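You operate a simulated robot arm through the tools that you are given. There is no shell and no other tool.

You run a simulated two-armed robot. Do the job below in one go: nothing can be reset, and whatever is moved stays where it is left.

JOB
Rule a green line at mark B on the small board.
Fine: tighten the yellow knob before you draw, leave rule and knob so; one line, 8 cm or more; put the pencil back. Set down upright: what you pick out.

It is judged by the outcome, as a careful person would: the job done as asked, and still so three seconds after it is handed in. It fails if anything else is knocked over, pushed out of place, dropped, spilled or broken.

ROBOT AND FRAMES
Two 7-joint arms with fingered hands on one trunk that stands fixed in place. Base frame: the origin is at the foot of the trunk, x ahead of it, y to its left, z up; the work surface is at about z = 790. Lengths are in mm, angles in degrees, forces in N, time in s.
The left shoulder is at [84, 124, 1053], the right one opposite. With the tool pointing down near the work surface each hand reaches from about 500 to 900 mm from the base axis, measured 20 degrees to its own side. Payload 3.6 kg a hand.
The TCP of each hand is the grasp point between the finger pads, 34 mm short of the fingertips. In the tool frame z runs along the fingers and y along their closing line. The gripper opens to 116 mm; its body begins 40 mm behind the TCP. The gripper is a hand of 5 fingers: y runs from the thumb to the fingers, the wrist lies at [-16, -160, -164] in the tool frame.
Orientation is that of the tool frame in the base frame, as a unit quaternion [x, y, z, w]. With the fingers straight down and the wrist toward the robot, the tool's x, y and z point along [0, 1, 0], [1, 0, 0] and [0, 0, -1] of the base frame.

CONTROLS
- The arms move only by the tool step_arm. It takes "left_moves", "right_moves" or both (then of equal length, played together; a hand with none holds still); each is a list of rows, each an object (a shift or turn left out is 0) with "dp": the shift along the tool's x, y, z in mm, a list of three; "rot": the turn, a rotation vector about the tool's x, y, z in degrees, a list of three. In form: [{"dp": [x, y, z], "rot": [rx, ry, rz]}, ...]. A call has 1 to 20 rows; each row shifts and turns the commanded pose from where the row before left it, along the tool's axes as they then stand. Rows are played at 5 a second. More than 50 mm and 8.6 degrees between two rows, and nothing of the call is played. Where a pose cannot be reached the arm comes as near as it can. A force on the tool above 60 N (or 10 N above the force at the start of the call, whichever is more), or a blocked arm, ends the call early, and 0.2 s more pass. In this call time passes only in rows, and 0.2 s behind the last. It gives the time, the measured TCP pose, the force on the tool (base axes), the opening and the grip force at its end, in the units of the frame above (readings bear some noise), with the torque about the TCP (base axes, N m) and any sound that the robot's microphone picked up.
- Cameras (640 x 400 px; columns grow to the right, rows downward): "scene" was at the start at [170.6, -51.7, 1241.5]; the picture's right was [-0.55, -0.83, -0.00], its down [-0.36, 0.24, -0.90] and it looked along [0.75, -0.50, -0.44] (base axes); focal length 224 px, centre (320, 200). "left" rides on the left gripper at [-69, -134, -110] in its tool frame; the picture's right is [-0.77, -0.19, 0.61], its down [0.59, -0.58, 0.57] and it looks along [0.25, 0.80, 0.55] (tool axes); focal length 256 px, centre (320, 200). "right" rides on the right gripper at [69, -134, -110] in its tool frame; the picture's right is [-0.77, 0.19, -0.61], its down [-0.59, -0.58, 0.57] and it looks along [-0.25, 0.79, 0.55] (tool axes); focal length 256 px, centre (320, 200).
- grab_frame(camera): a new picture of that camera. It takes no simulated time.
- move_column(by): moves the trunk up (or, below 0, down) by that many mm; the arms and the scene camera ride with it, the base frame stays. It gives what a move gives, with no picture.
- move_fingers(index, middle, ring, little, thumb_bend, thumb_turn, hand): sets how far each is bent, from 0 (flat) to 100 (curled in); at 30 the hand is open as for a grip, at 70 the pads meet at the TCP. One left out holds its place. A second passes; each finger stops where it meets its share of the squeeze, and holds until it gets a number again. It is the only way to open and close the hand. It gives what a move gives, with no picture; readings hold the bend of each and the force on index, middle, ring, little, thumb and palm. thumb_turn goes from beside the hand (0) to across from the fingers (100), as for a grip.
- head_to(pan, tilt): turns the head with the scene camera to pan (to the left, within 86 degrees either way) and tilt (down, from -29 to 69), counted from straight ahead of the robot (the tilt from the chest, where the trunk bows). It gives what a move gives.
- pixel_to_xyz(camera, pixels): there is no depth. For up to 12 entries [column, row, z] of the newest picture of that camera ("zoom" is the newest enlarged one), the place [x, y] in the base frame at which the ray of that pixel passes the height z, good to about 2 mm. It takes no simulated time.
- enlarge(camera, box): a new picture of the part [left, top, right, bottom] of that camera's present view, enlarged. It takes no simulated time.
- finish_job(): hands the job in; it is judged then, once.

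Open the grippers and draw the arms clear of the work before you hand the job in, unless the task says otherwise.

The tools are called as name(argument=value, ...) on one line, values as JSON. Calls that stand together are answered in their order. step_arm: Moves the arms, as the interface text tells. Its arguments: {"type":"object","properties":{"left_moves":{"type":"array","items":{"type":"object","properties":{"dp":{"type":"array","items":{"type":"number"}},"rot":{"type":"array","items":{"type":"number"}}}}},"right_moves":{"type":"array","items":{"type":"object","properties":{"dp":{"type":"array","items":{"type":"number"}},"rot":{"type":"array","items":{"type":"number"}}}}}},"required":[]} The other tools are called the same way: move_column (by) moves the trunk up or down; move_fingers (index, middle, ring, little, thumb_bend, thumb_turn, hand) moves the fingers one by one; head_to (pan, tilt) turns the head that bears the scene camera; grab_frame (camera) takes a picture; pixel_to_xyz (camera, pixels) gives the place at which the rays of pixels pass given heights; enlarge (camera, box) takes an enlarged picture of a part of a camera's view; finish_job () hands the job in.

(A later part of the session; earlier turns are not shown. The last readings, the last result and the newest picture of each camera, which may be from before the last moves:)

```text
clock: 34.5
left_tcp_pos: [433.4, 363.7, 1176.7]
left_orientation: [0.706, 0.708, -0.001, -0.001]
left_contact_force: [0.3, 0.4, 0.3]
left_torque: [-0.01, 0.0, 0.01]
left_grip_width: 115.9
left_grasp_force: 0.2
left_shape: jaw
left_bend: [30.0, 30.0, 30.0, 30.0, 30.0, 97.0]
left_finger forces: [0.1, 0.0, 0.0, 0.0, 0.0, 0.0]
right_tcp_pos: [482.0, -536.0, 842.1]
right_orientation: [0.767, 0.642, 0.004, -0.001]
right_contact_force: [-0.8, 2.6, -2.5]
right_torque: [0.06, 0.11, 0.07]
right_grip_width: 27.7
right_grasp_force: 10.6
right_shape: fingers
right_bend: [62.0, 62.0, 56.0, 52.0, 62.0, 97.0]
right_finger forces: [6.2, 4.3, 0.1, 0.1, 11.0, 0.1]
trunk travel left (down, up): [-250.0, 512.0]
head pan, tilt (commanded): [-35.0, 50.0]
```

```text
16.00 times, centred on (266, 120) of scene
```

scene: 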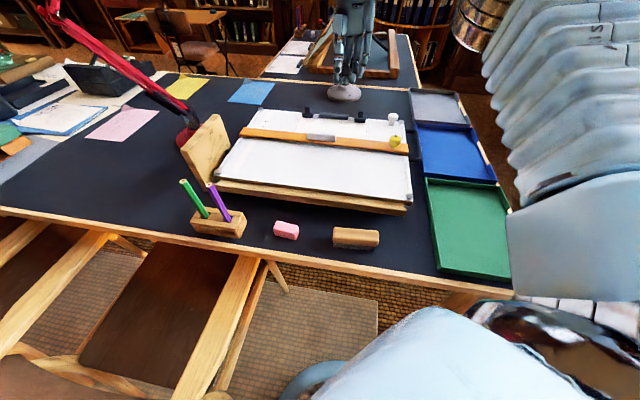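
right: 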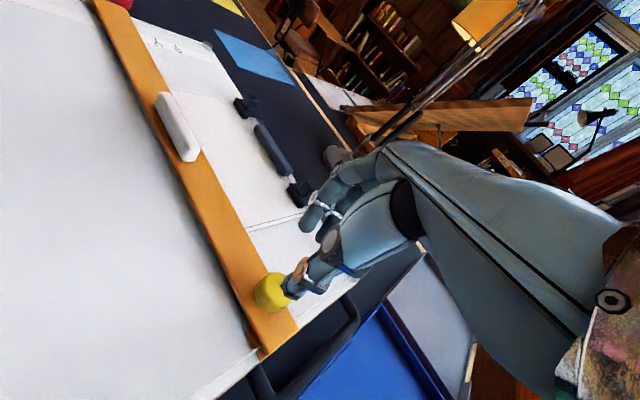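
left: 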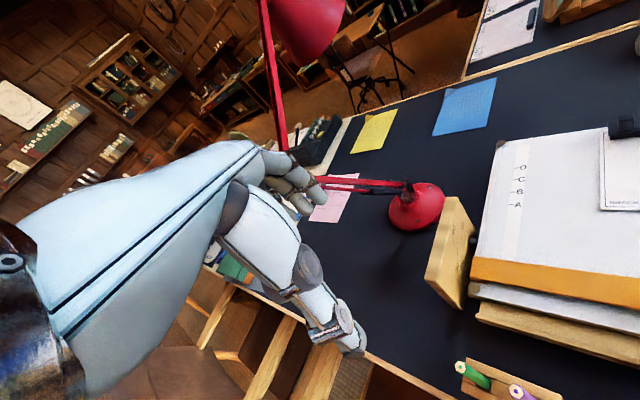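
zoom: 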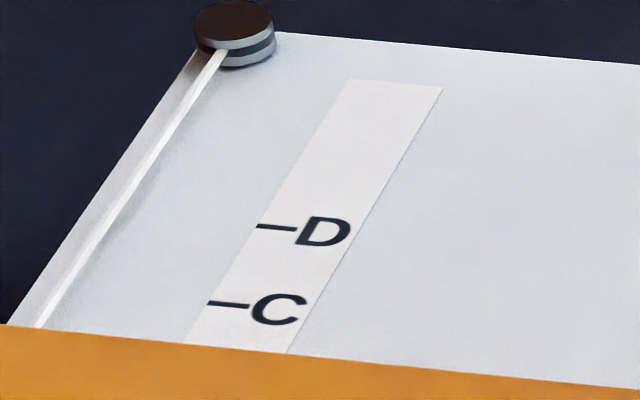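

The edge now reads about 1.3 mm below B, as wanted. I begin turning the knob clockwise, 24° first, watching torque and the rule.

step_arm(right_moves=[{"rot": [0, 0, 6]}, {"rot": [0, 0, 6]}, {"rot": [0, 0, 6]}, {"rot": [0, 0, 6]}, {"rot": [0, 0, 0]}])

enlarge(camera="scene", box=[246, 107, 286, 132])

enlarge(camera="scene", box=[350, 100, 430, 170])

```text
clock: 35.7
left_tcp_pos: [434.8, 362.9, 1178.3]
left_orientation: [0.707, 0.707, 0.0, -0.001]
left_contact_force: [-0.1, 0.5, -1.5]
left_torque: [0.0, 0.0, -0.04]
left_grip_width: 116.1
left_grasp_force: 0.0
left_shape: jaw
left_bend: [30.0, 30.0, 30.0, 30.0, 30.0, 97.0]
left_finger forces: [0.0, 0.0, 0.0, 0.0, 0.0, 0.0]
right_tcp_pos: [482.7, -536.6, 842.0]
right_orientation: [0.884, 0.468, 0.004, -0.001]
right_contact_force: [-1.2, 1.0, -1.7]
right_torque: [0.06, 0.12, 0.0]
right_grip_width: 27.8
right_grasp_force: 10.6
right_shape: fingers
right_bend: [62.0, 63.0, 56.0, 52.0, 62.0, 97.0]
right_finger forces: [5.7, 5.0, 0.1, 0.0, 11.4, 0.0]
trunk travel left (down, up): [-250.0, 512.0]
head pan, tilt (commanded): [-35.0, 50.0]
```

```text
16.00 times, centred on (266, 120) of scene
```

zoom: 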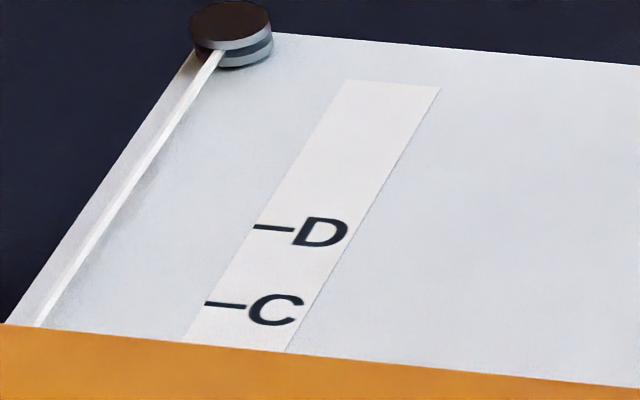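

```text
5.71 times, centred on (390, 135) of scene
```

zoom: 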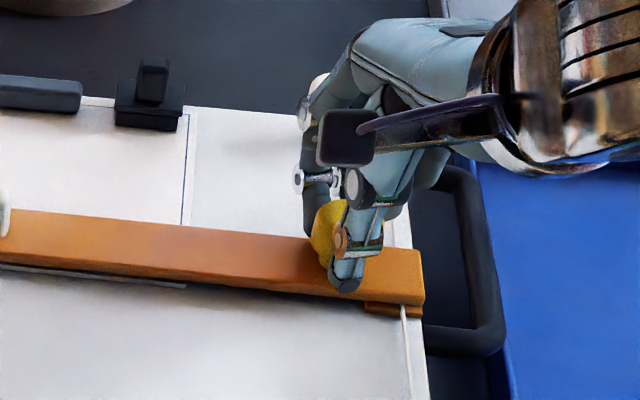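

The torque is still about zero and the rule is steady. I keep turning clockwise another 30°.

step_arm(right_moves=[{"rot": [0, 0, 6]}, {"rot": [0, 0, 6]}, {"rot": [0, 0, 6]}, {"rot": [0, 0, 6]}, {"rot": [0, 0, 6]}, {"rot": [0, 0, 0]}])

enlarge(camera="scene", box=[246, 107, 286, 132])

enlarge(camera="right", box=[220, 160, 400, 340])

```text
clock: 37.1
left_tcp_pos: [434.1, 364.3, 1177.4]
left_orientation: [0.707, 0.707, 0.0, -0.001]
left_contact_force: [-0.3, 1.1, 0.1]
left_torque: [0.02, 0.04, -0.01]
left_grip_width: 116.0
left_grasp_force: 0.1
left_shape: jaw
left_bend: [30.0, 30.0, 30.0, 30.0, 30.0, 97.0]
left_finger forces: [0.0, 0.0, 0.0, 0.1, 0.1, 0.0]
right_tcp_pos: [483.2, -536.9, 842.2]
right_orientation: [0.975, 0.224, 0.004, -0.002]
right_contact_force: [-1.1, -0.1, -1.0]
right_torque: [0.04, 0.07, -0.02]
right_grip_width: 27.7
right_grasp_force: 11.1
right_shape: fingers
right_bend: [62.0, 62.0, 56.0, 52.0, 62.0, 97.0]
right_finger forces: [5.8, 5.7, 0.0, 0.0, 10.8, 0.0]
trunk travel left (down, up): [-250.0, 512.0]
head pan, tilt (commanded): [-35.0, 50.0]
```

```text
16.00 times, centred on (266, 120) of scene
```

zoom: 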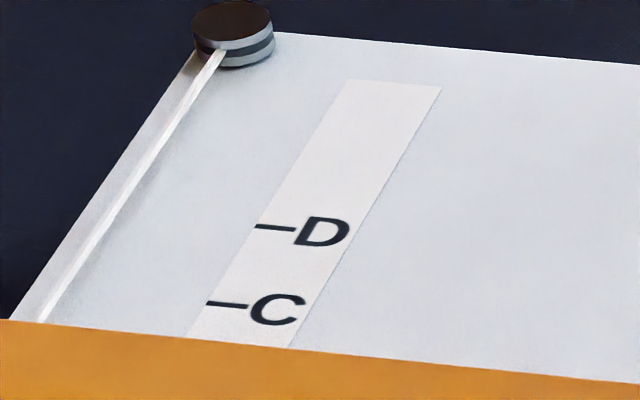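

```text
2.22 times, centred on (310, 250) of right
```

zoom: 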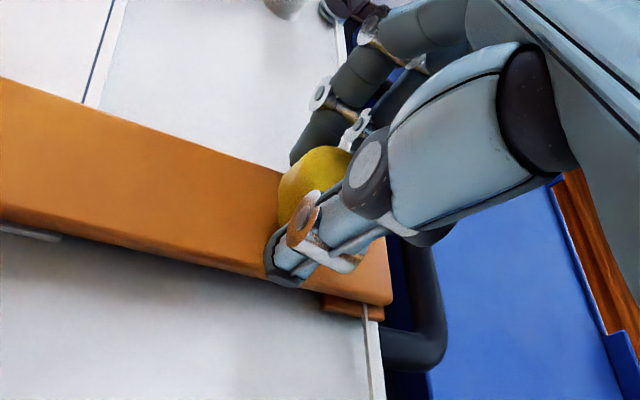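

The rule crept up about 2 mm while turning (edge now at row ~341 at C's column). I correct it back by 2 mm and turn another 18°.

step_arm(right_moves=[{"dp": [-0.4, -1.0, 0]}, {"dp": [-0.4, -1.0, 0]}, {"rot": [0, 0, 6]}, {"rot": [0, 0, 6]}, {"rot": [0, 0, 6]}, {"rot": [0, 0, 0]}])

enlarge(camera="scene", box=[246, 107, 286, 132])

```text
clock: 38.5
left_tcp_pos: [434.7, 362.7, 1177.1]
left_orientation: [0.707, 0.707, -0.001, -0.001]
left_contact_force: [0.5, -0.1, 0.8]
left_torque: [-0.03, -0.08, -0.01]
left_grip_width: 115.8
left_grasp_force: 0.0
left_shape: jaw
left_bend: [30.0, 30.0, 30.0, 30.0, 30.0, 97.0]
left_finger forces: [0.1, 0.0, 0.0, 0.1, 0.1, 0.0]
right_tcp_pos: [480.4, -536.2, 842.4]
right_orientation: [0.998, 0.068, 0.003, -0.003]
right_contact_force: [0.9, -1.2, -0.7]
right_torque: [0.01, -0.04, -0.01]
right_grip_width: 27.5
right_grasp_force: 10.6
right_shape: fingers
right_bend: [62.0, 62.0, 56.0, 52.0, 62.0, 97.0]
right_finger forces: [6.4, 5.5, 0.0, 0.1, 9.2, 0.1]
trunk travel left (down, up): [-250.0, 512.0]
head pan, tilt (commanded): [-35.0, 50.0]
```

```text
16.00 times, centred on (266, 120) of scene
```

zoom: 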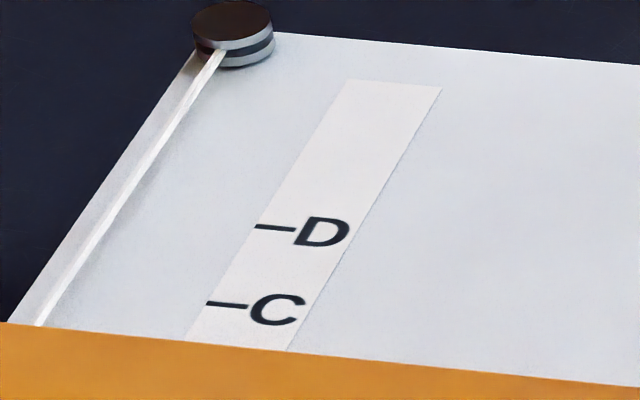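

The edge is back to about 0.8 mm below B and the torque is still nil. I turn on, another 18°.

step_arm(right_moves=[{"rot": [0, 0, 6]}, {"rot": [0, 0, 6]}, {"rot": [0, 0, 6]}, {"rot": [0, 0, 0]}])

enlarge(camera="scene", box=[246, 107, 286, 132])

enlarge(camera="right", box=[220, 160, 400, 340])

```text
clock: 39.5
left_tcp_pos: [433.7, 362.7, 1176.9]
left_orientation: [0.707, 0.707, -0.001, -0.001]
left_contact_force: [0.9, 0.6, 0.7]
left_torque: [0.03, -0.02, 0.01]
left_grip_width: 116.2
left_grasp_force: 0.1
left_shape: jaw
left_bend: [30.0, 30.0, 30.0, 30.0, 30.0, 97.0]
left_finger forces: [0.0, 0.1, 0.0, 0.0, 0.1, 0.0]
right_tcp_pos: [480.3, -533.3, 842.7]
right_orientation: [0.996, -0.089, 0.002, -0.003]
right_contact_force: [-0.2, -0.2, -2.0]
right_torque: [0.07, 0.0, 0.06]
right_grip_width: 27.6
right_grasp_force: 11.0
right_shape: fingers
right_bend: [62.0, 62.0, 56.0, 52.0, 62.0, 97.0]
right_finger forces: [6.1, 6.0, 0.1, 0.1, 10.2, 0.0]
trunk travel left (down, up): [-250.0, 512.0]
head pan, tilt (commanded): [-35.0, 50.0]
```

```text
16.00 times, centred on (266, 120) of scene
```

zoom: 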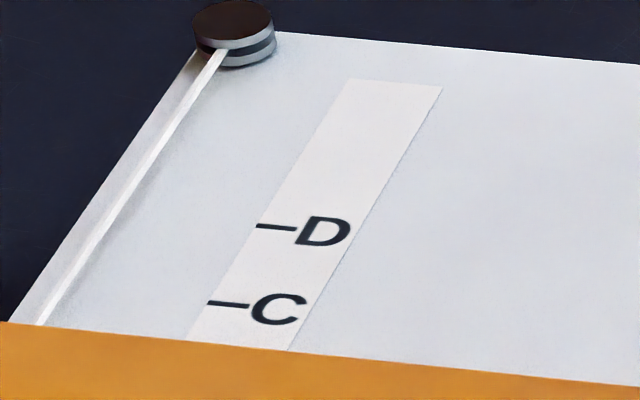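

```text
2.22 times, centred on (310, 250) of right
```

zoom: 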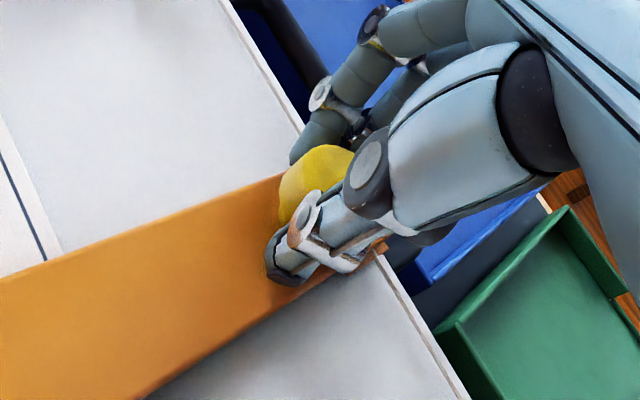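

Now 90° turned; the z torque reads 0.06 N·m, maybe starting to bite. I turn on 18° more.

step_arm(right_moves=[{"rot": [0, 0, 6]}, {"rot": [0, 0, 6]}, {"rot": [0, 0, 6]}, {"rot": [0, 0, 0]}])

grab_frame(camera="scene")

enlarge(camera="scene", box=[246, 107, 286, 132])

```text
clock: 40.5
left_tcp_pos: [435.8, 362.3, 1177.3]
left_orientation: [0.707, 0.707, -0.001, -0.001]
left_contact_force: [-1.5, -0.2, -0.4]
left_torque: [0.01, 0.01, -0.03]
left_grip_width: 115.8
left_grasp_force: 0.1
left_shape: jaw
left_bend: [30.0, 30.0, 30.0, 30.0, 30.0, 97.0]
left_finger forces: [0.0, 0.1, 0.0, 0.0, 0.1, 0.1]
right_tcp_pos: [481.8, -533.9, 841.0]
right_orientation: [0.97, -0.244, 0.002, -0.004]
right_contact_force: [4.4, -0.6, -4.7]
right_torque: [0.04, -0.14, 0.18]
right_grip_width: 26.6
right_grasp_force: 9.0
right_shape: fingers
right_bend: [63.0, 62.0, 56.0, 52.0, 62.0, 98.0]
right_finger forces: [6.3, 4.2, 0.0, 0.0, 8.5, 0.1]
trunk travel left (down, up): [-250.0, 512.0]
head pan, tilt (commanded): [-35.0, 50.0]
```

```text
taken
```

scene: 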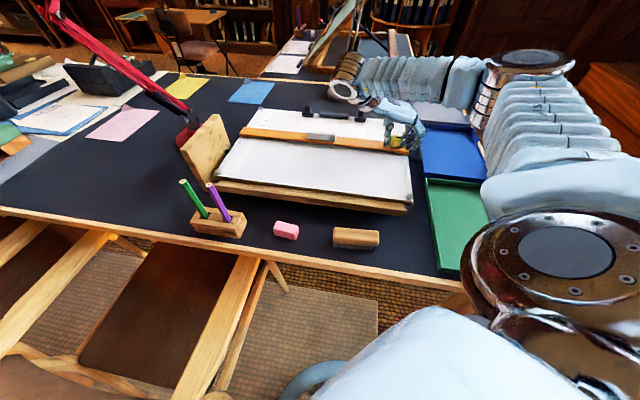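

```text
16.00 times, centred on (266, 120) of scene
```

zoom: 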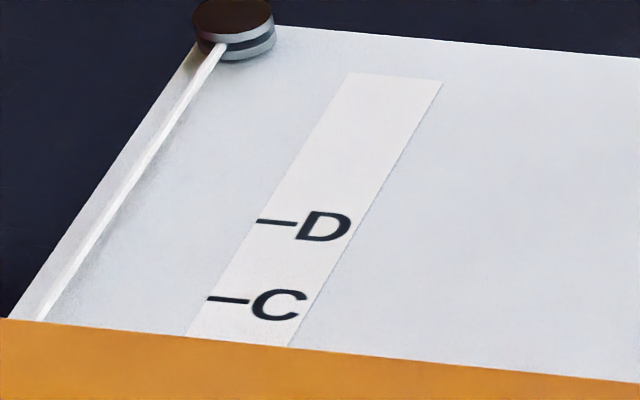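

The torque has risen to 0.18 N·m, so the knob is tightening, but the marks shifted up about 5 px in the zoom. I check whether the board itself moved, comparing it with the blue note.

enlarge(camera="scene", box=[235, 100, 299, 150])

enlarge(camera="scene", box=[170, 90, 430, 252])

```text
8.00 times, centred on (267, 125) of scene
```

zoom: 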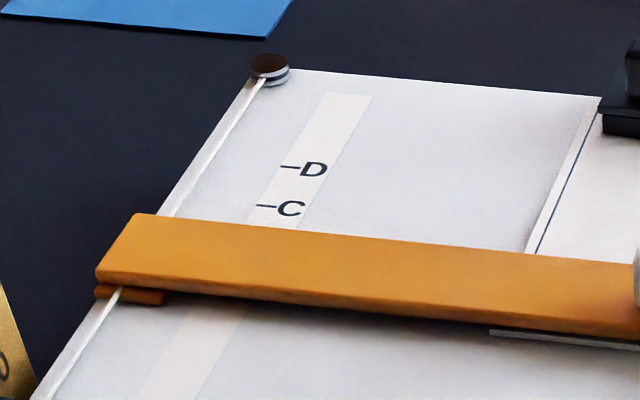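

```text
2.46 times, centred on (300, 171) of scene
```

zoom: 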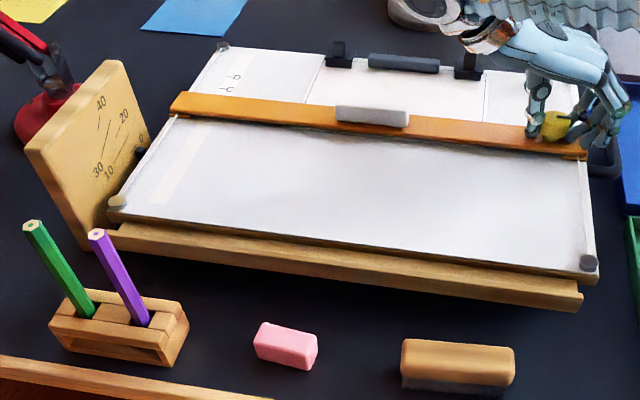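

The board's far side is lifted slightly because the hand pulls up on the knob (z force -4.7 N); the base and everything else are unmoved. I lower the hand 2 mm to relieve that, and firm up the grip for the final tightening.

step_arm(right_moves=[{"dp": [0, 0, 1]}, {"dp": [0, 0, 1]}, {"dp": [0, 0, 0]}])

enlarge(camera="scene", box=[246, 107, 286, 132])

enlarge(camera="scene", box=[350, 100, 430, 170])

```text
clock: 41.3
left_tcp_pos: [434.4, 363.1, 1177.3]
left_orientation: [0.707, 0.708, 0.0, 0.0]
left_contact_force: [0.2, -0.1, 0.0]
left_torque: [0.03, 0.04, 0.07]
left_grip_width: 115.9
left_grasp_force: 0.2
left_shape: jaw
left_bend: [30.0, 30.0, 30.0, 30.0, 30.0, 97.0]
left_finger forces: [0.1, 0.0, 0.0, 0.1, 0.0, 0.0]
right_tcp_pos: [481.9, -533.8, 840.8]
right_orientation: [0.97, -0.243, 0.002, -0.003]
right_contact_force: [5.2, -0.6, 0.7]
right_torque: [0.08, -0.2, 0.21]
right_grip_width: 26.1
right_grasp_force: 10.5
right_shape: fingers
right_bend: [63.0, 62.0, 56.0, 52.0, 62.0, 98.0]
right_finger forces: [7.9, 3.7, 0.0, 0.1, 9.1, 0.1]
trunk travel left (down, up): [-250.0, 512.0]
head pan, tilt (commanded): [-35.0, 50.0]
```

```text
16.00 times, centred on (266, 120) of scene
```

zoom: 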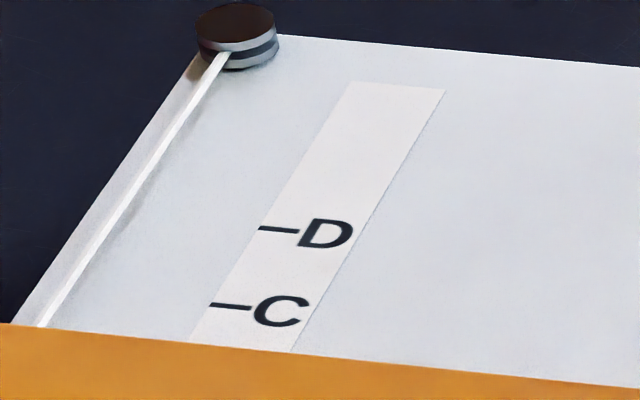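

```text
5.71 times, centred on (390, 135) of scene
```

zoom: 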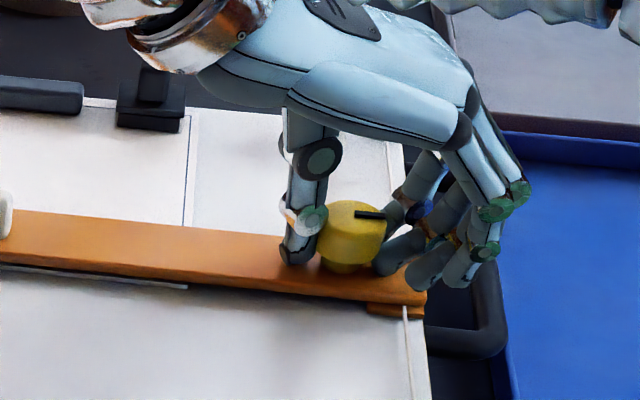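

The board has settled back and the pointer now points right (bar at (370,214)), about 100° from its start, with 0.21 N·m reaction. I firm the grip and turn a bit further to make sure it is tight.

move_fingers(hand="right", index=70, middle=70, thumb_bend=70)

step_arm(right_moves=[{"rot": [0, 0, 4]}, {"rot": [0, 0, 4]}, {"rot": [0, 0, 4]}, {"rot": [0, 0, 0]}])

enlarge(camera="scene", box=[246, 107, 286, 132])

enlarge(camera="scene", box=[350, 100, 430, 170])

```text
clock: 42.3
left_tcp_pos: [434.4, 363.7, 1177.5]
left_orientation: [0.707, 0.708, -0.001, -0.001]
left_contact_force: [0.4, -0.4, 0.2]
left_torque: [0.02, 0.03, -0.03]
left_grip_width: 116.0
left_grasp_force: 0.0
left_shape: jaw
left_bend: [30.0, 30.0, 30.0, 30.0, 30.0, 97.0]
left_finger forces: [0.0, 0.0, 0.0, 0.0, 0.0, 0.1]
right_tcp_pos: [482.0, -535.1, 840.1]
right_orientation: [0.97, -0.243, 0.001, -0.003]
right_contact_force: [3.7, 0.9, -1.6]
right_torque: [0.07, -0.19, 0.13]
right_grip_width: 25.4
right_grasp_force: 18.7
right_shape: fingers
right_bend: [64.0, 64.0, 56.0, 52.0, 63.0, 97.0]
right_finger forces: [12.7, 7.6, 0.0, 0.0, 17.1, 0.1]
trunk travel left (down, up): [-250.0, 512.0]
head pan, tilt (commanded): [-35.0, 50.0]
```

```text
clock: 43.3
left_tcp_pos: [435.5, 362.8, 1179.0]
left_orientation: [0.707, 0.707, -0.001, -0.001]
left_contact_force: [-0.7, -0.6, -0.4]
left_torque: [-0.01, 0.0, -0.06]
left_grip_width: 116.1
left_grasp_force: 0.0
left_shape: jaw
left_bend: [30.0, 30.0, 30.0, 30.0, 30.0, 97.0]
left_finger forces: [0.1, 0.0, 0.1, 0.0, 0.1, 0.0]
right_tcp_pos: [482.3, -535.7, 840.0]
right_orientation: [0.939, -0.343, 0.001, -0.004]
right_contact_force: [6.5, -2.8, -0.9]
right_torque: [-0.04, -0.15, 0.41]
right_grip_width: 24.2
right_grasp_force: 23.7
right_shape: fingers
right_bend: [65.0, 63.0, 56.0, 52.0, 63.0, 99.0]
right_finger forces: [18.6, 14.2, 0.0, 0.0, 15.2, 0.0]
trunk travel left (down, up): [-250.0, 512.0]
head pan, tilt (commanded): [-35.0, 50.0]
```

```text
16.00 times, centred on (266, 120) of scene
```

zoom: 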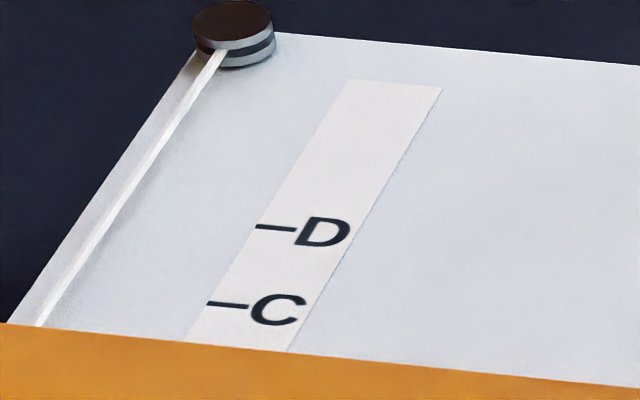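

```text
5.71 times, centred on (390, 135) of scene
```

zoom: 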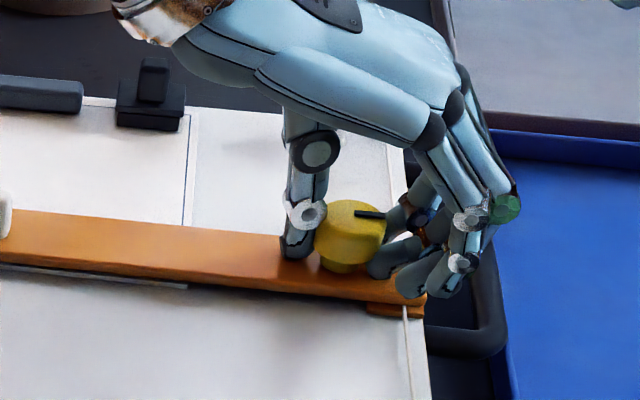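

The torque rose to 0.41 N·m while the pointer stayed put at (370,214): the knob is tight against its stop. I open the hand right here, without turning back.

move_fingers(hand="right", index=46, middle=46, ring=46, little=46, thumb_bend=46)

enlarge(camera="scene", box=[350, 100, 430, 170])

enlarge(camera="right", box=[220, 160, 400, 340])

```text
clock: 44.3
left_tcp_pos: [433.8, 364.2, 1177.5]
left_orientation: [0.707, 0.707, -0.002, 0.0]
left_contact_force: [0.3, 0.2, -0.7]
left_torque: [0.0, 0.0, 0.0]
left_grip_width: 115.9
left_grasp_force: 0.0
left_shape: jaw
left_bend: [30.0, 30.0, 30.0, 30.0, 30.0, 97.0]
left_finger forces: [0.0, 0.0, 0.0, 0.0, 0.0, 0.1]
right_tcp_pos: [480.6, -533.7, 841.4]
right_orientation: [0.939, -0.343, 0.002, -0.003]
right_contact_force: [0.3, 3.1, 14.8]
right_torque: [-0.47, 0.26, -0.01]
right_grip_width: 69.1
right_grasp_force: 7.2
right_shape: fingers
right_bend: [46.0, 46.0, 46.0, 46.0, 46.0, 97.0]
right_finger forces: [14.0, 1.1, 0.1, 0.0, 0.1, 0.0]
trunk travel left (down, up): [-250.0, 512.0]
head pan, tilt (commanded): [-35.0, 50.0]
```

```text
5.71 times, centred on (390, 135) of scene
```

zoom: 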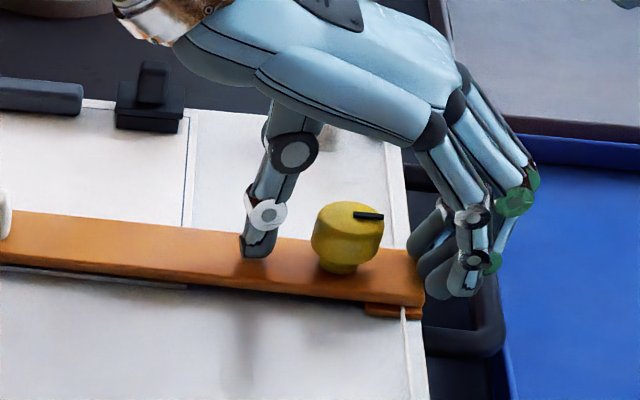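

```text
2.22 times, centred on (310, 250) of right
```

zoom: 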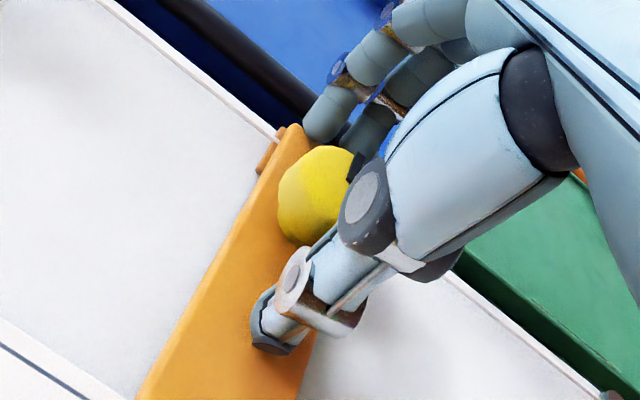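

The index finger presses on something below (14 N upward on the hand). I lift straight up at once to relieve it.

step_arm(right_moves=[{"dp": [0, 0, -3]}, {"dp": [0, 0, -5]}, {"dp": [0, 0, -10]}, {"dp": [0, 0, -15]}, {"dp": [0, 0, -20]}, {"dp": [0, 0, -30]}])

enlarge(camera="scene", box=[170, 90, 430, 252])

enlarge(camera="scene", box=[246, 107, 286, 132])

```text
clock: 45.7
left_tcp_pos: [434.1, 363.7, 1177.4]
left_orientation: [0.707, 0.708, 0.0, 0.0]
left_contact_force: [-0.1, 0.3, 0.4]
left_torque: [-0.02, -0.01, -0.03]
left_grip_width: 116.1
left_grasp_force: 0.1
left_shape: jaw
left_bend: [30.0, 30.0, 30.0, 30.0, 30.0, 97.0]
left_finger forces: [0.0, 0.0, 0.1, 0.0, 0.0, 0.0]
right_tcp_pos: [481.2, -534.8, 924.2]
right_orientation: [0.94, -0.342, 0.001, -0.005]
right_contact_force: [-0.1, 0.2, 0.0]
right_torque: [0.03, -0.02, -0.04]
right_grip_width: 70.7
right_grasp_force: 0.0
right_shape: fingers
right_bend: [46.0, 46.0, 46.0, 46.0, 46.0, 97.0]
right_finger forces: [0.0, 0.1, 0.1, 0.0, 0.0, 0.1]
trunk travel left (down, up): [-250.0, 512.0]
head pan, tilt (commanded): [-35.0, 50.0]
```

```text
2.46 times, centred on (300, 171) of scene
```

zoom: 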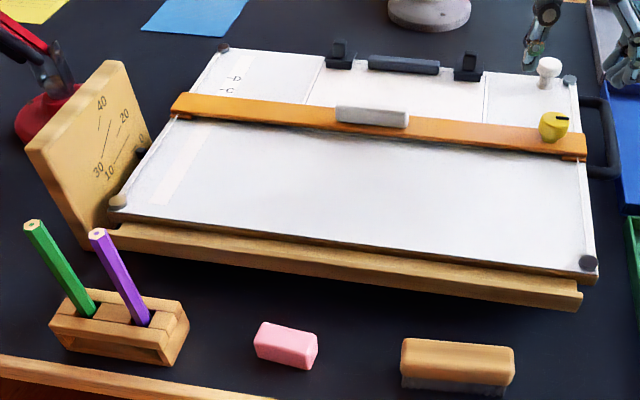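

```text
16.00 times, centred on (266, 120) of scene
```

zoom: 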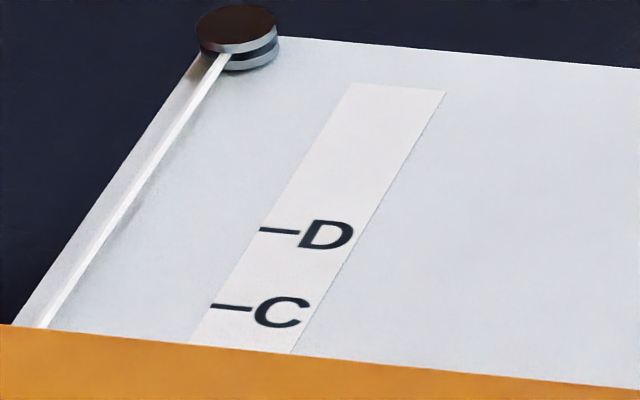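

All is still in place: the knob tight with its pointer to the right, the rule's edge at B within about 1 mm. I raise the hand and turn it back counter-clockwise to go for the green pencil.

step_arm(right_moves=[{"dp": [0, 0, -40]}, {"dp": [0, 0, -40]}, {"rot": [0, 0, -8]}, {"rot": [0, 0, -8]}, {"rot": [0, 0, -8]}, {"rot": [0, 0, -8]}, {"rot": [0, 0, -8]}, {"rot": [0, 0, -8]}, {"rot": [0, 0, -8]}, {"rot": [0, 0, -8]}, {"rot": [0, 0, -8]}, {"rot": [0, 0, -8]}, {"rot": [0, 0, -8]}, {"rot": [0, 0, 0]}])

enlarge(camera="scene", box=[340, 100, 440, 170])

```text
clock: 48.7
left_tcp_pos: [433.5, 363.8, 1177.3]
left_orientation: [0.707, 0.707, 0.0, -0.001]
left_contact_force: [-0.1, 0.5, -0.4]
left_torque: [0.04, -0.02, -0.02]
left_grip_width: 116.0
left_grasp_force: 0.1
left_shape: jaw
left_bend: [30.0, 30.0, 30.0, 30.0, 30.0, 97.0]
left_finger forces: [0.0, 0.1, 0.0, 0.0, 0.0, 0.0]
right_tcp_pos: [480.1, -535.4, 1004.7]
right_orientation: [0.913, 0.407, 0.004, -0.001]
right_contact_force: [-0.1, 0.6, 0.7]
right_torque: [0.02, 0.01, -0.01]
right_grip_width: 71.0
right_grasp_force: 0.1
right_shape: fingers
right_bend: [46.0, 46.0, 46.0, 46.0, 46.0, 97.0]
right_finger forces: [0.0, 0.0, 0.1, 0.0, 0.0, 0.1]
trunk travel left (down, up): [-250.0, 512.0]
head pan, tilt (commanded): [-35.0, 50.0]
```

```text
5.71 times, centred on (390, 135) of scene
```

zoom: 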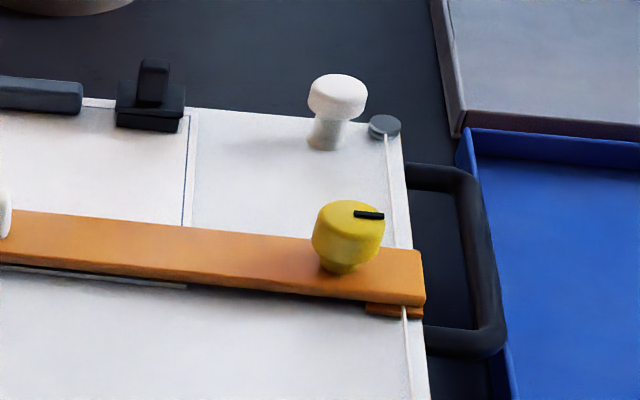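

The knob's pointer stays right. I move the right camera over the rule again for one more straight-down check of the edge against B before picking up the pencil.

step_arm(right_moves=[{"dp": [42, 0, 0]}, {"dp": [42, 0, 0]}, {"dp": [42, 0, 0]}, {"dp": [42, 0, 0]}, {"rot": [8, 0, 0]}, {"rot": [8, 0, 0]}, {"rot": [8, 0, 0]}, {"rot": [8, 0, 0]}, {"rot": [8, 0, 0]}, {"rot": [8, 0, 0]}, {"rot": [0, 0, 0]}])

grab_frame(camera="right")

```text
clock: 51.1
left_tcp_pos: [435.2, 361.8, 1178.1]
left_orientation: [0.707, 0.707, 0.0, -0.001]
left_contact_force: [-0.7, -0.5, 0.1]
left_torque: [0.0, 0.03, 0.0]
left_grip_width: 115.8
left_grasp_force: 0.1
left_shape: jaw
left_bend: [30.0, 30.0, 30.0, 30.0, 30.0, 97.0]
left_finger forces: [0.0, 0.1, 0.0, 0.1, 0.1, 0.0]
right_tcp_pos: [593.6, -412.3, 1004.0]
right_orientation: [0.834, 0.373, -0.163, -0.373]
right_contact_force: [0.3, 0.8, -0.2]
right_torque: [0.0, 0.03, -0.03]
right_grip_width: 71.1
right_grasp_force: 0.0
right_shape: fingers
right_bend: [46.0, 46.0, 46.0, 46.0, 46.0, 97.0]
right_finger forces: [0.1, 0.0, 0.0, 0.1, 0.0, 0.0]
trunk travel left (down, up): [-250.0, 512.0]
head pan, tilt (commanded): [-35.0, 50.0]
```

```text
taken
```

right: 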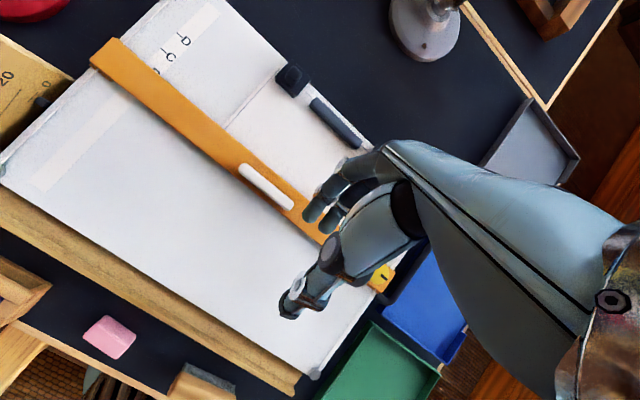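

This gives the steep view again, with B near (155,72). I enlarge it.

enlarge(camera="right", box=[120, 25, 200, 75])

pixel_to_xyz(camera="zoom", pixels=[[320, 200, 789]])

enlarge(camera="right", box=[180, 100, 300, 220])

```text
8.00 times, centred on (160, 50) of right
```

zoom: 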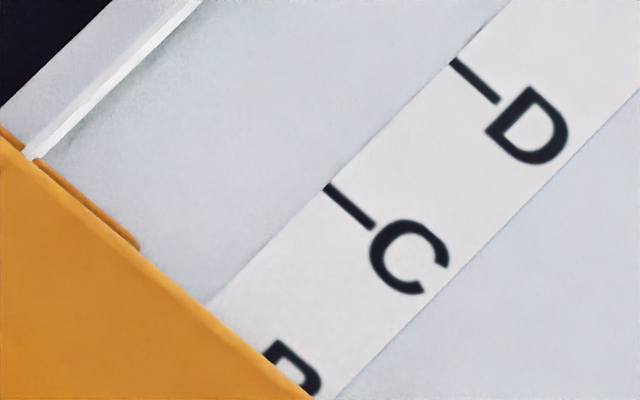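

```text
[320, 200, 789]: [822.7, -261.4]
```

```text
3.33 times, centred on (240, 160) of right
```

zoom: 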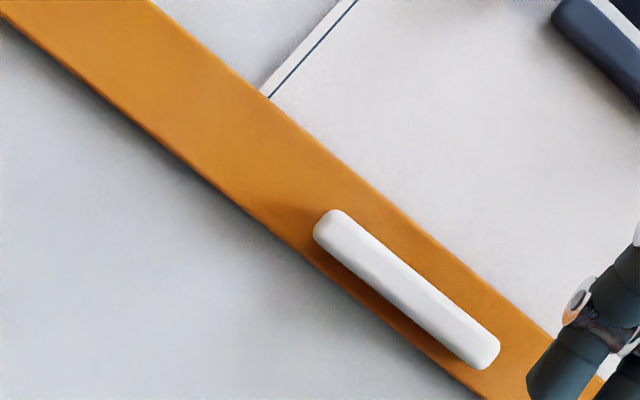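

In this view the rule's edge is within about 0.1–0.5 mm of B after parallax. I take base coordinates of the edge and marks for planning the stroke.

pixel_to_xyz(camera="right", pixels=[[121.9, 43.1, 800], [159.4, 74.75, 800], [189, 100, 800], [223.5, 127.9, 800], [309, 200.5, 800], [163.6, 50.75, 789], [179.25, 35.1, 789], [148.1, 66.5, 789], [222, 131, 789]])

```text
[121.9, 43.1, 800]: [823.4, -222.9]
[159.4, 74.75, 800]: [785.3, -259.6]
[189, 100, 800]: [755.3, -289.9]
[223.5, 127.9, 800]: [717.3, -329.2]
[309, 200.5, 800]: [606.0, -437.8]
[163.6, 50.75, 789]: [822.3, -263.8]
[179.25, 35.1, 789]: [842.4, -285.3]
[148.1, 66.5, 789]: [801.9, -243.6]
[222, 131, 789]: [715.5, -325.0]
```

To fix the rule's direction accurately I enlarge its two far corners in the scene camera.

enlarge(camera="scene", box=[230, 115, 270, 140])

pixel_to_xyz(camera="zoom", pixels=[[320, 200, 800]])

enlarge(camera="scene", box=[340, 130, 380, 155])

```text
16.00 times, centred on (250, 128) of scene
```

zoom: 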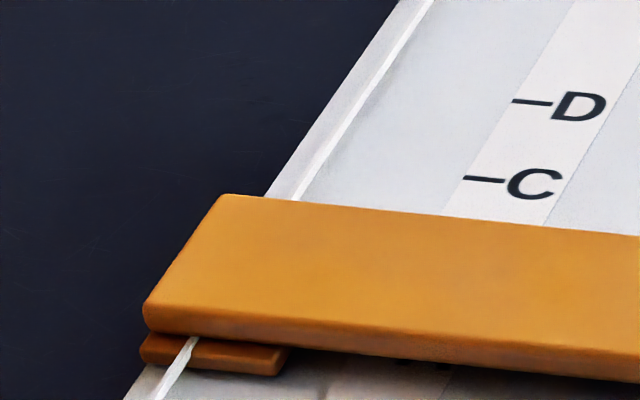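

```text
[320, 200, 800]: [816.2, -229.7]
```

```text
16.00 times, centred on (360, 142) of scene
```

zoom: 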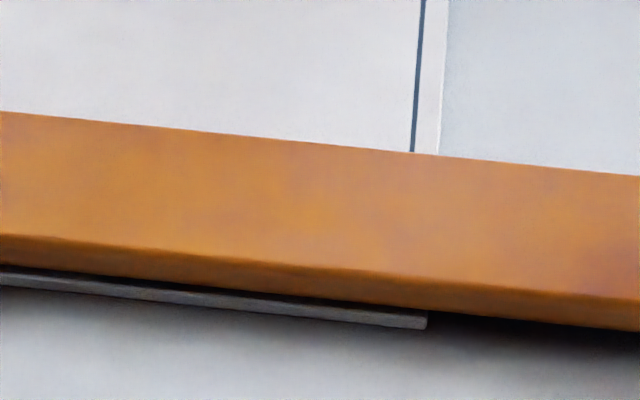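

The scene zooms show the edge at scene pixels (248.75,128.06), (268.75,130.0), (340,136.5), (365.6,139.0), (380,140.5); the sheet itself looks a couple of mm thick. I convert these at z=800.

pixel_to_xyz(camera="scene", pixels=[[248.75, 128.06, 800], [268.75, 130.0, 800], [340, 136.5, 800], [365.6, 139.03, 800], [380, 140.5, 800], [365.9, 139.1, 790], [360, 162.0, 790]])

```text
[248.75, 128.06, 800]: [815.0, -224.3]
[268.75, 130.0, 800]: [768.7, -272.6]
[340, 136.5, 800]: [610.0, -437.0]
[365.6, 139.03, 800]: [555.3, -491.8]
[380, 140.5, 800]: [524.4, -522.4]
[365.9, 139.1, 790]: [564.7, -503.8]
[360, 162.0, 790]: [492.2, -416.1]
```

The zoom centres are rounded in the text, so I redo this with the zoom pictures directly, the right one first.

pixel_to_xyz(camera="zoom", pixels=[[0, 112, 800], [320, 143.5, 800], [410, 152.5, 800], [640, 176, 800], [410, 152.5, 797], [427, 325, 790]])

enlarge(camera="scene", box=[230, 115, 270, 140])

pixel_to_xyz(camera="zoom", pixels=[[300, 201, 800], [460, 216, 800], [620, 232, 800], [484, 179, 789], [532, 101, 789], [484, 179, 790], [300, 201, 797]])

```text
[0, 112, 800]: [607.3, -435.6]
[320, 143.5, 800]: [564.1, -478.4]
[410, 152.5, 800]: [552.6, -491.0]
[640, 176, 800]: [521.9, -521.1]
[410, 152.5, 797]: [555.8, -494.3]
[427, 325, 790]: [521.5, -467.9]
```

```text
16.00 times, centred on (250, 128) of scene
```

zoom: 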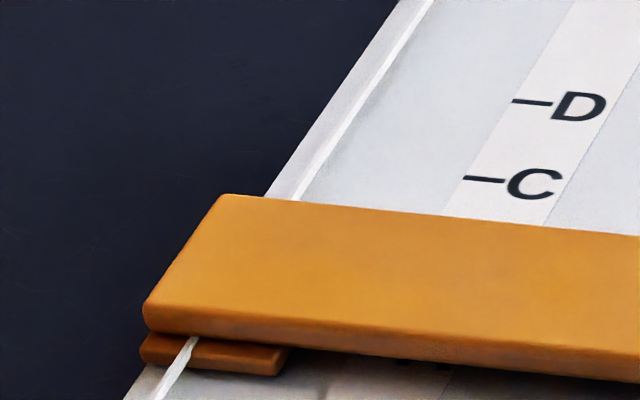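

```text
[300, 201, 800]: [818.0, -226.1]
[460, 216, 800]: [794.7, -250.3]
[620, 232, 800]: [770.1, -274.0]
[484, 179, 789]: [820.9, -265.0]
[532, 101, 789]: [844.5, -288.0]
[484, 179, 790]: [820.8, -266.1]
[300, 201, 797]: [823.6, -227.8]
```

The edge is straight and the board stands at exactly 45°, with the rule edge about 738 and B about 739 in (x−y)/√2. Now I bring the hand upright and carry it high across to the pencil block.

step_arm(right_moves=[{"rot": [-8, 0, 0]}, {"rot": [-8, 0, 0]}, {"rot": [-8, 0, 0]}, {"rot": [-8, 0, 0]}, {"rot": [-8, 0, 0]}, {"rot": [-8, 0, 0]}, {"dp": [20, -30, 0]}, {"dp": [31, -33, 0]}, {"dp": [33, -33, 0]}, {"dp": [33, -33, 0]}, {"dp": [33, -33, 0]}, {"dp": [33, -33, 0]}, {"dp": [33, -33, 0]}, {"dp": [33, -33, 0]}, {"dp": [33, -33, 0]}, {"dp": [0, 0, 0]}])

grab_frame(camera="scene")

```text
clock: 54.5
left_tcp_pos: [435.2, 362.0, 1177.9]
left_orientation: [0.707, 0.707, 0.0, -0.001]
left_contact_force: [-0.4, -0.2, -0.7]
left_torque: [0.03, -0.01, 0.01]
left_grip_width: 115.8
left_grasp_force: 0.1
left_shape: jaw
left_bend: [30.0, 30.0, 30.0, 30.0, 30.0, 97.0]
left_finger forces: [0.0, 0.0, 0.1, 0.0, 0.1, 0.0]
right_tcp_pos: [562.6, -3.8, 1006.3]
right_orientation: [0.914, 0.405, 0.003, -0.002]
right_contact_force: [0.4, -0.7, 1.0]
right_torque: [0.02, 0.01, 0.03]
right_grip_width: 70.8
right_grasp_force: 0.1
right_shape: fingers
right_bend: [46.0, 46.0, 46.0, 46.0, 46.0, 97.0]
right_finger forces: [0.0, 0.0, 0.1, 0.0, 0.0, 0.0]
trunk travel left (down, up): [-250.0, 512.0]
head pan, tilt (commanded): [-35.0, 50.0]
```

```text
taken
```

scene: 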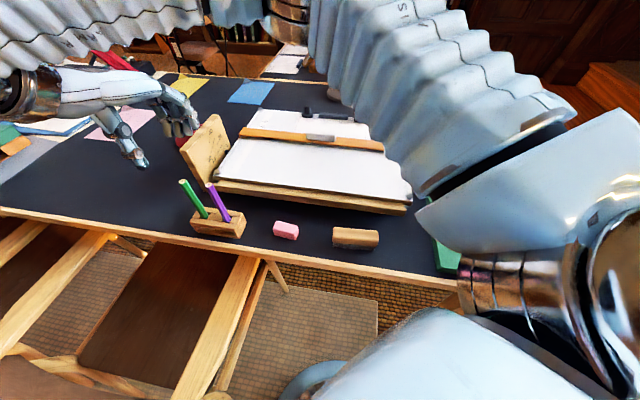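

The hand has reached above the block at (563,-4,1006). I turn it to a yaw of about -20° so that the purple pencil stays clear of the fingers' path, and look through its camera.

step_arm(right_moves=[{"rot": [0, 0, -7]}, {"rot": [0, 0, -7]}, {"rot": [0, 0, -8]}, {"rot": [0, 0, 0]}])

grab_frame(camera="right")

enlarge(camera="scene", box=[80, 60, 280, 260])

```text
clock: 55.5
left_tcp_pos: [434.8, 364.4, 1177.3]
left_orientation: [0.706, 0.708, -0.001, 0.0]
left_contact_force: [0.1, -0.5, -0.1]
left_torque: [-0.03, -0.02, -0.03]
left_grip_width: 115.8
left_grasp_force: 0.1
left_shape: jaw
left_bend: [30.0, 30.0, 30.0, 30.0, 30.0, 97.0]
left_finger forces: [0.0, 0.1, 0.0, 0.0, 0.0, 0.1]
right_tcp_pos: [564.8, -3.5, 1005.4]
right_orientation: [0.819, 0.574, 0.003, -0.001]
right_contact_force: [0.1, 0.2, -0.2]
right_torque: [-0.02, 0.02, 0.01]
right_grip_width: 70.9
right_grasp_force: 0.1
right_shape: fingers
right_bend: [46.0, 46.0, 46.0, 46.0, 46.0, 97.0]
right_finger forces: [0.0, 0.1, 0.1, 0.0, 0.0, 0.0]
trunk travel left (down, up): [-250.0, 512.0]
head pan, tilt (commanded): [-35.0, 50.0]
```

```text
taken
```

right: 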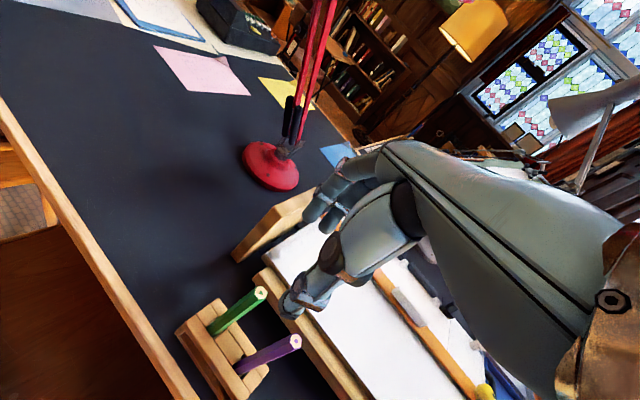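

```text
2.00 times, centred on (180, 160) of scene
```

zoom: 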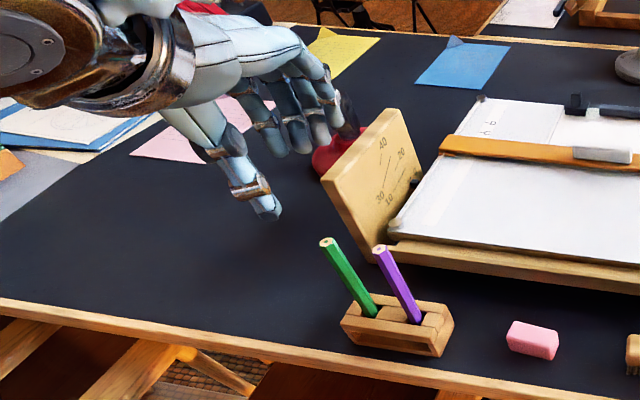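

Both pencil tops are visible: green at about (260,294) and purple at (297,341) in the right picture. I enlarge to place the green top precisely.

enlarge(camera="right", box=[190, 270, 318, 350])

pixel_to_xyz(camera="zoom", pixels=[[350, 115, 892], [350, 115, 880], [350, 115, 900], [535, 357, 892], [150, 300, 780], [320, 200, 892]])

enlarge(camera="scene", box=[170, 160, 250, 240])

```text
5.00 times, centred on (254, 310) of right
```

zoom: 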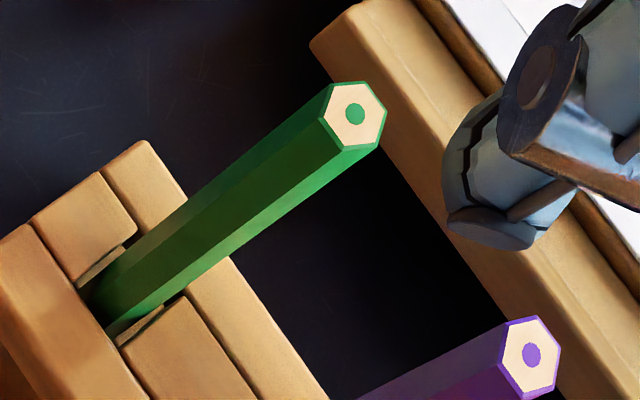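

```text
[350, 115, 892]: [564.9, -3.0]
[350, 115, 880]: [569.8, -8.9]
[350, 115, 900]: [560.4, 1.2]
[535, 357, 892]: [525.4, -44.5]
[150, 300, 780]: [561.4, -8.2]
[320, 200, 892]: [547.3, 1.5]
```

```text
5.00 times, centred on (210, 200) of scene
```

zoom: 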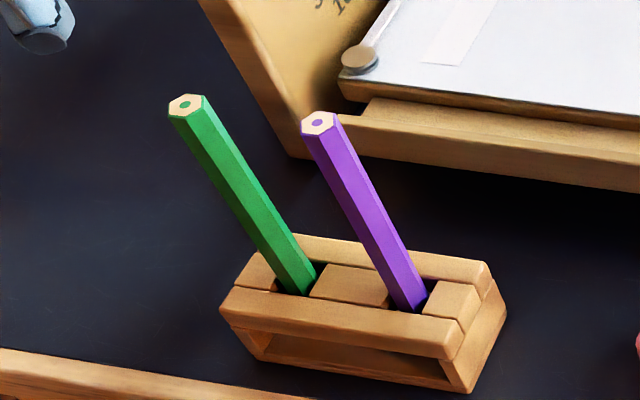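

The green pencil's top is centred at (564.9,-3.0), right under the hand, and it stands upright. I lower to just above its top and check the alignment.

step_arm(right_moves=[{"dp": [0, 0, 25]}, {"dp": [0, 0, 25]}, {"dp": [0, 0, 18]}, {"dp": [0, 0, 0]}])

enlarge(camera="right", box=[220, 180, 400, 340])

enlarge(camera="scene", box=[130, 110, 270, 250])

```text
clock: 56.5
left_tcp_pos: [434.3, 363.7, 1176.3]
left_orientation: [0.707, 0.707, -0.001, -0.001]
left_contact_force: [-1.0, -0.8, 0.4]
left_torque: [-0.02, 0.0, 0.0]
left_grip_width: 116.2
left_grasp_force: 0.1
left_shape: jaw
left_bend: [30.0, 30.0, 30.0, 30.0, 30.0, 97.0]
left_finger forces: [0.0, 0.0, 0.0, 0.0, 0.0, 0.1]
right_tcp_pos: [566.8, -1.9, 939.2]
right_orientation: [0.82, 0.573, 0.004, -0.001]
right_contact_force: [0.5, 0.6, 0.7]
right_torque: [0.02, 0.01, -0.01]
right_grip_width: 70.8
right_grasp_force: 0.1
right_shape: fingers
right_bend: [46.0, 46.0, 46.0, 46.0, 46.0, 97.0]
right_finger forces: [0.0, 0.1, 0.0, 0.0, 0.0, 0.0]
trunk travel left (down, up): [-250.0, 512.0]
head pan, tilt (commanded): [-35.0, 50.0]
```

```text
2.50 times, centred on (310, 260) of right
```

zoom: 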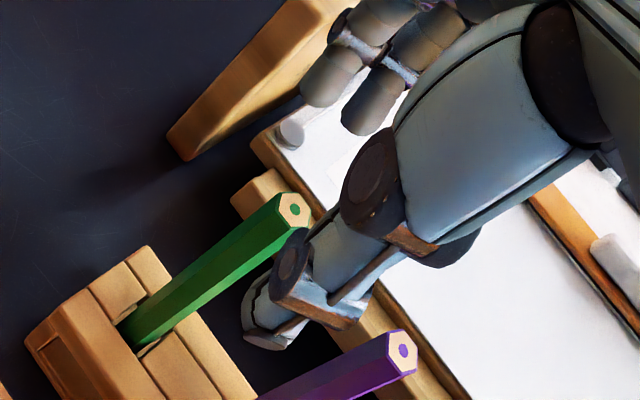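

```text
2.86 times, centred on (200, 180) of scene
```

zoom: 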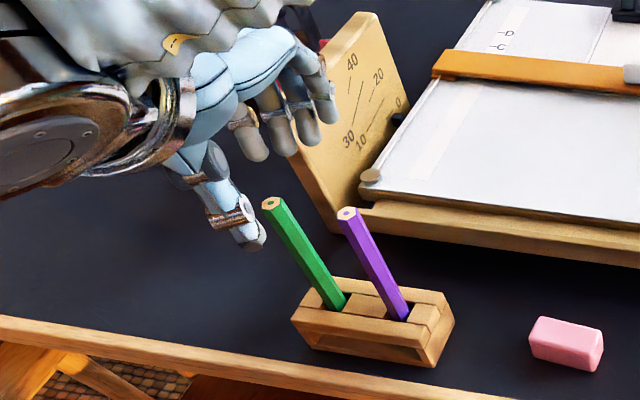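

The pencil is aligned between thumb and fingers, but the protractor plate stands beyond the fingers. I check how far away it is.

pixel_to_xyz(camera="zoom", pixels=[[335, 232, 750], [360, 210, 750], [372, 15, 850], [345, 30, 850], [408, 110, 850]])

enlarge(camera="right", box=[180, 120, 340, 240])

pixel_to_xyz(camera="zoom", pixels=[[320, 200, 750], [320, 200, 850]])

```text
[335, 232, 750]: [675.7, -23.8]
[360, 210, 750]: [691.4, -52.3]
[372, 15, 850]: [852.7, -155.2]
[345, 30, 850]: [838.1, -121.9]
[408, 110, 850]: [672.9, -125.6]
```

```text
3.33 times, centred on (260, 180) of right
```

zoom: 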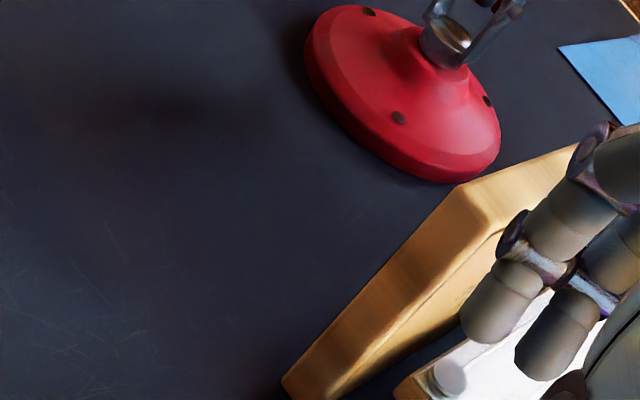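

```text
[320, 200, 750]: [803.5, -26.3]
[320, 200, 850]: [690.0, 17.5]
```

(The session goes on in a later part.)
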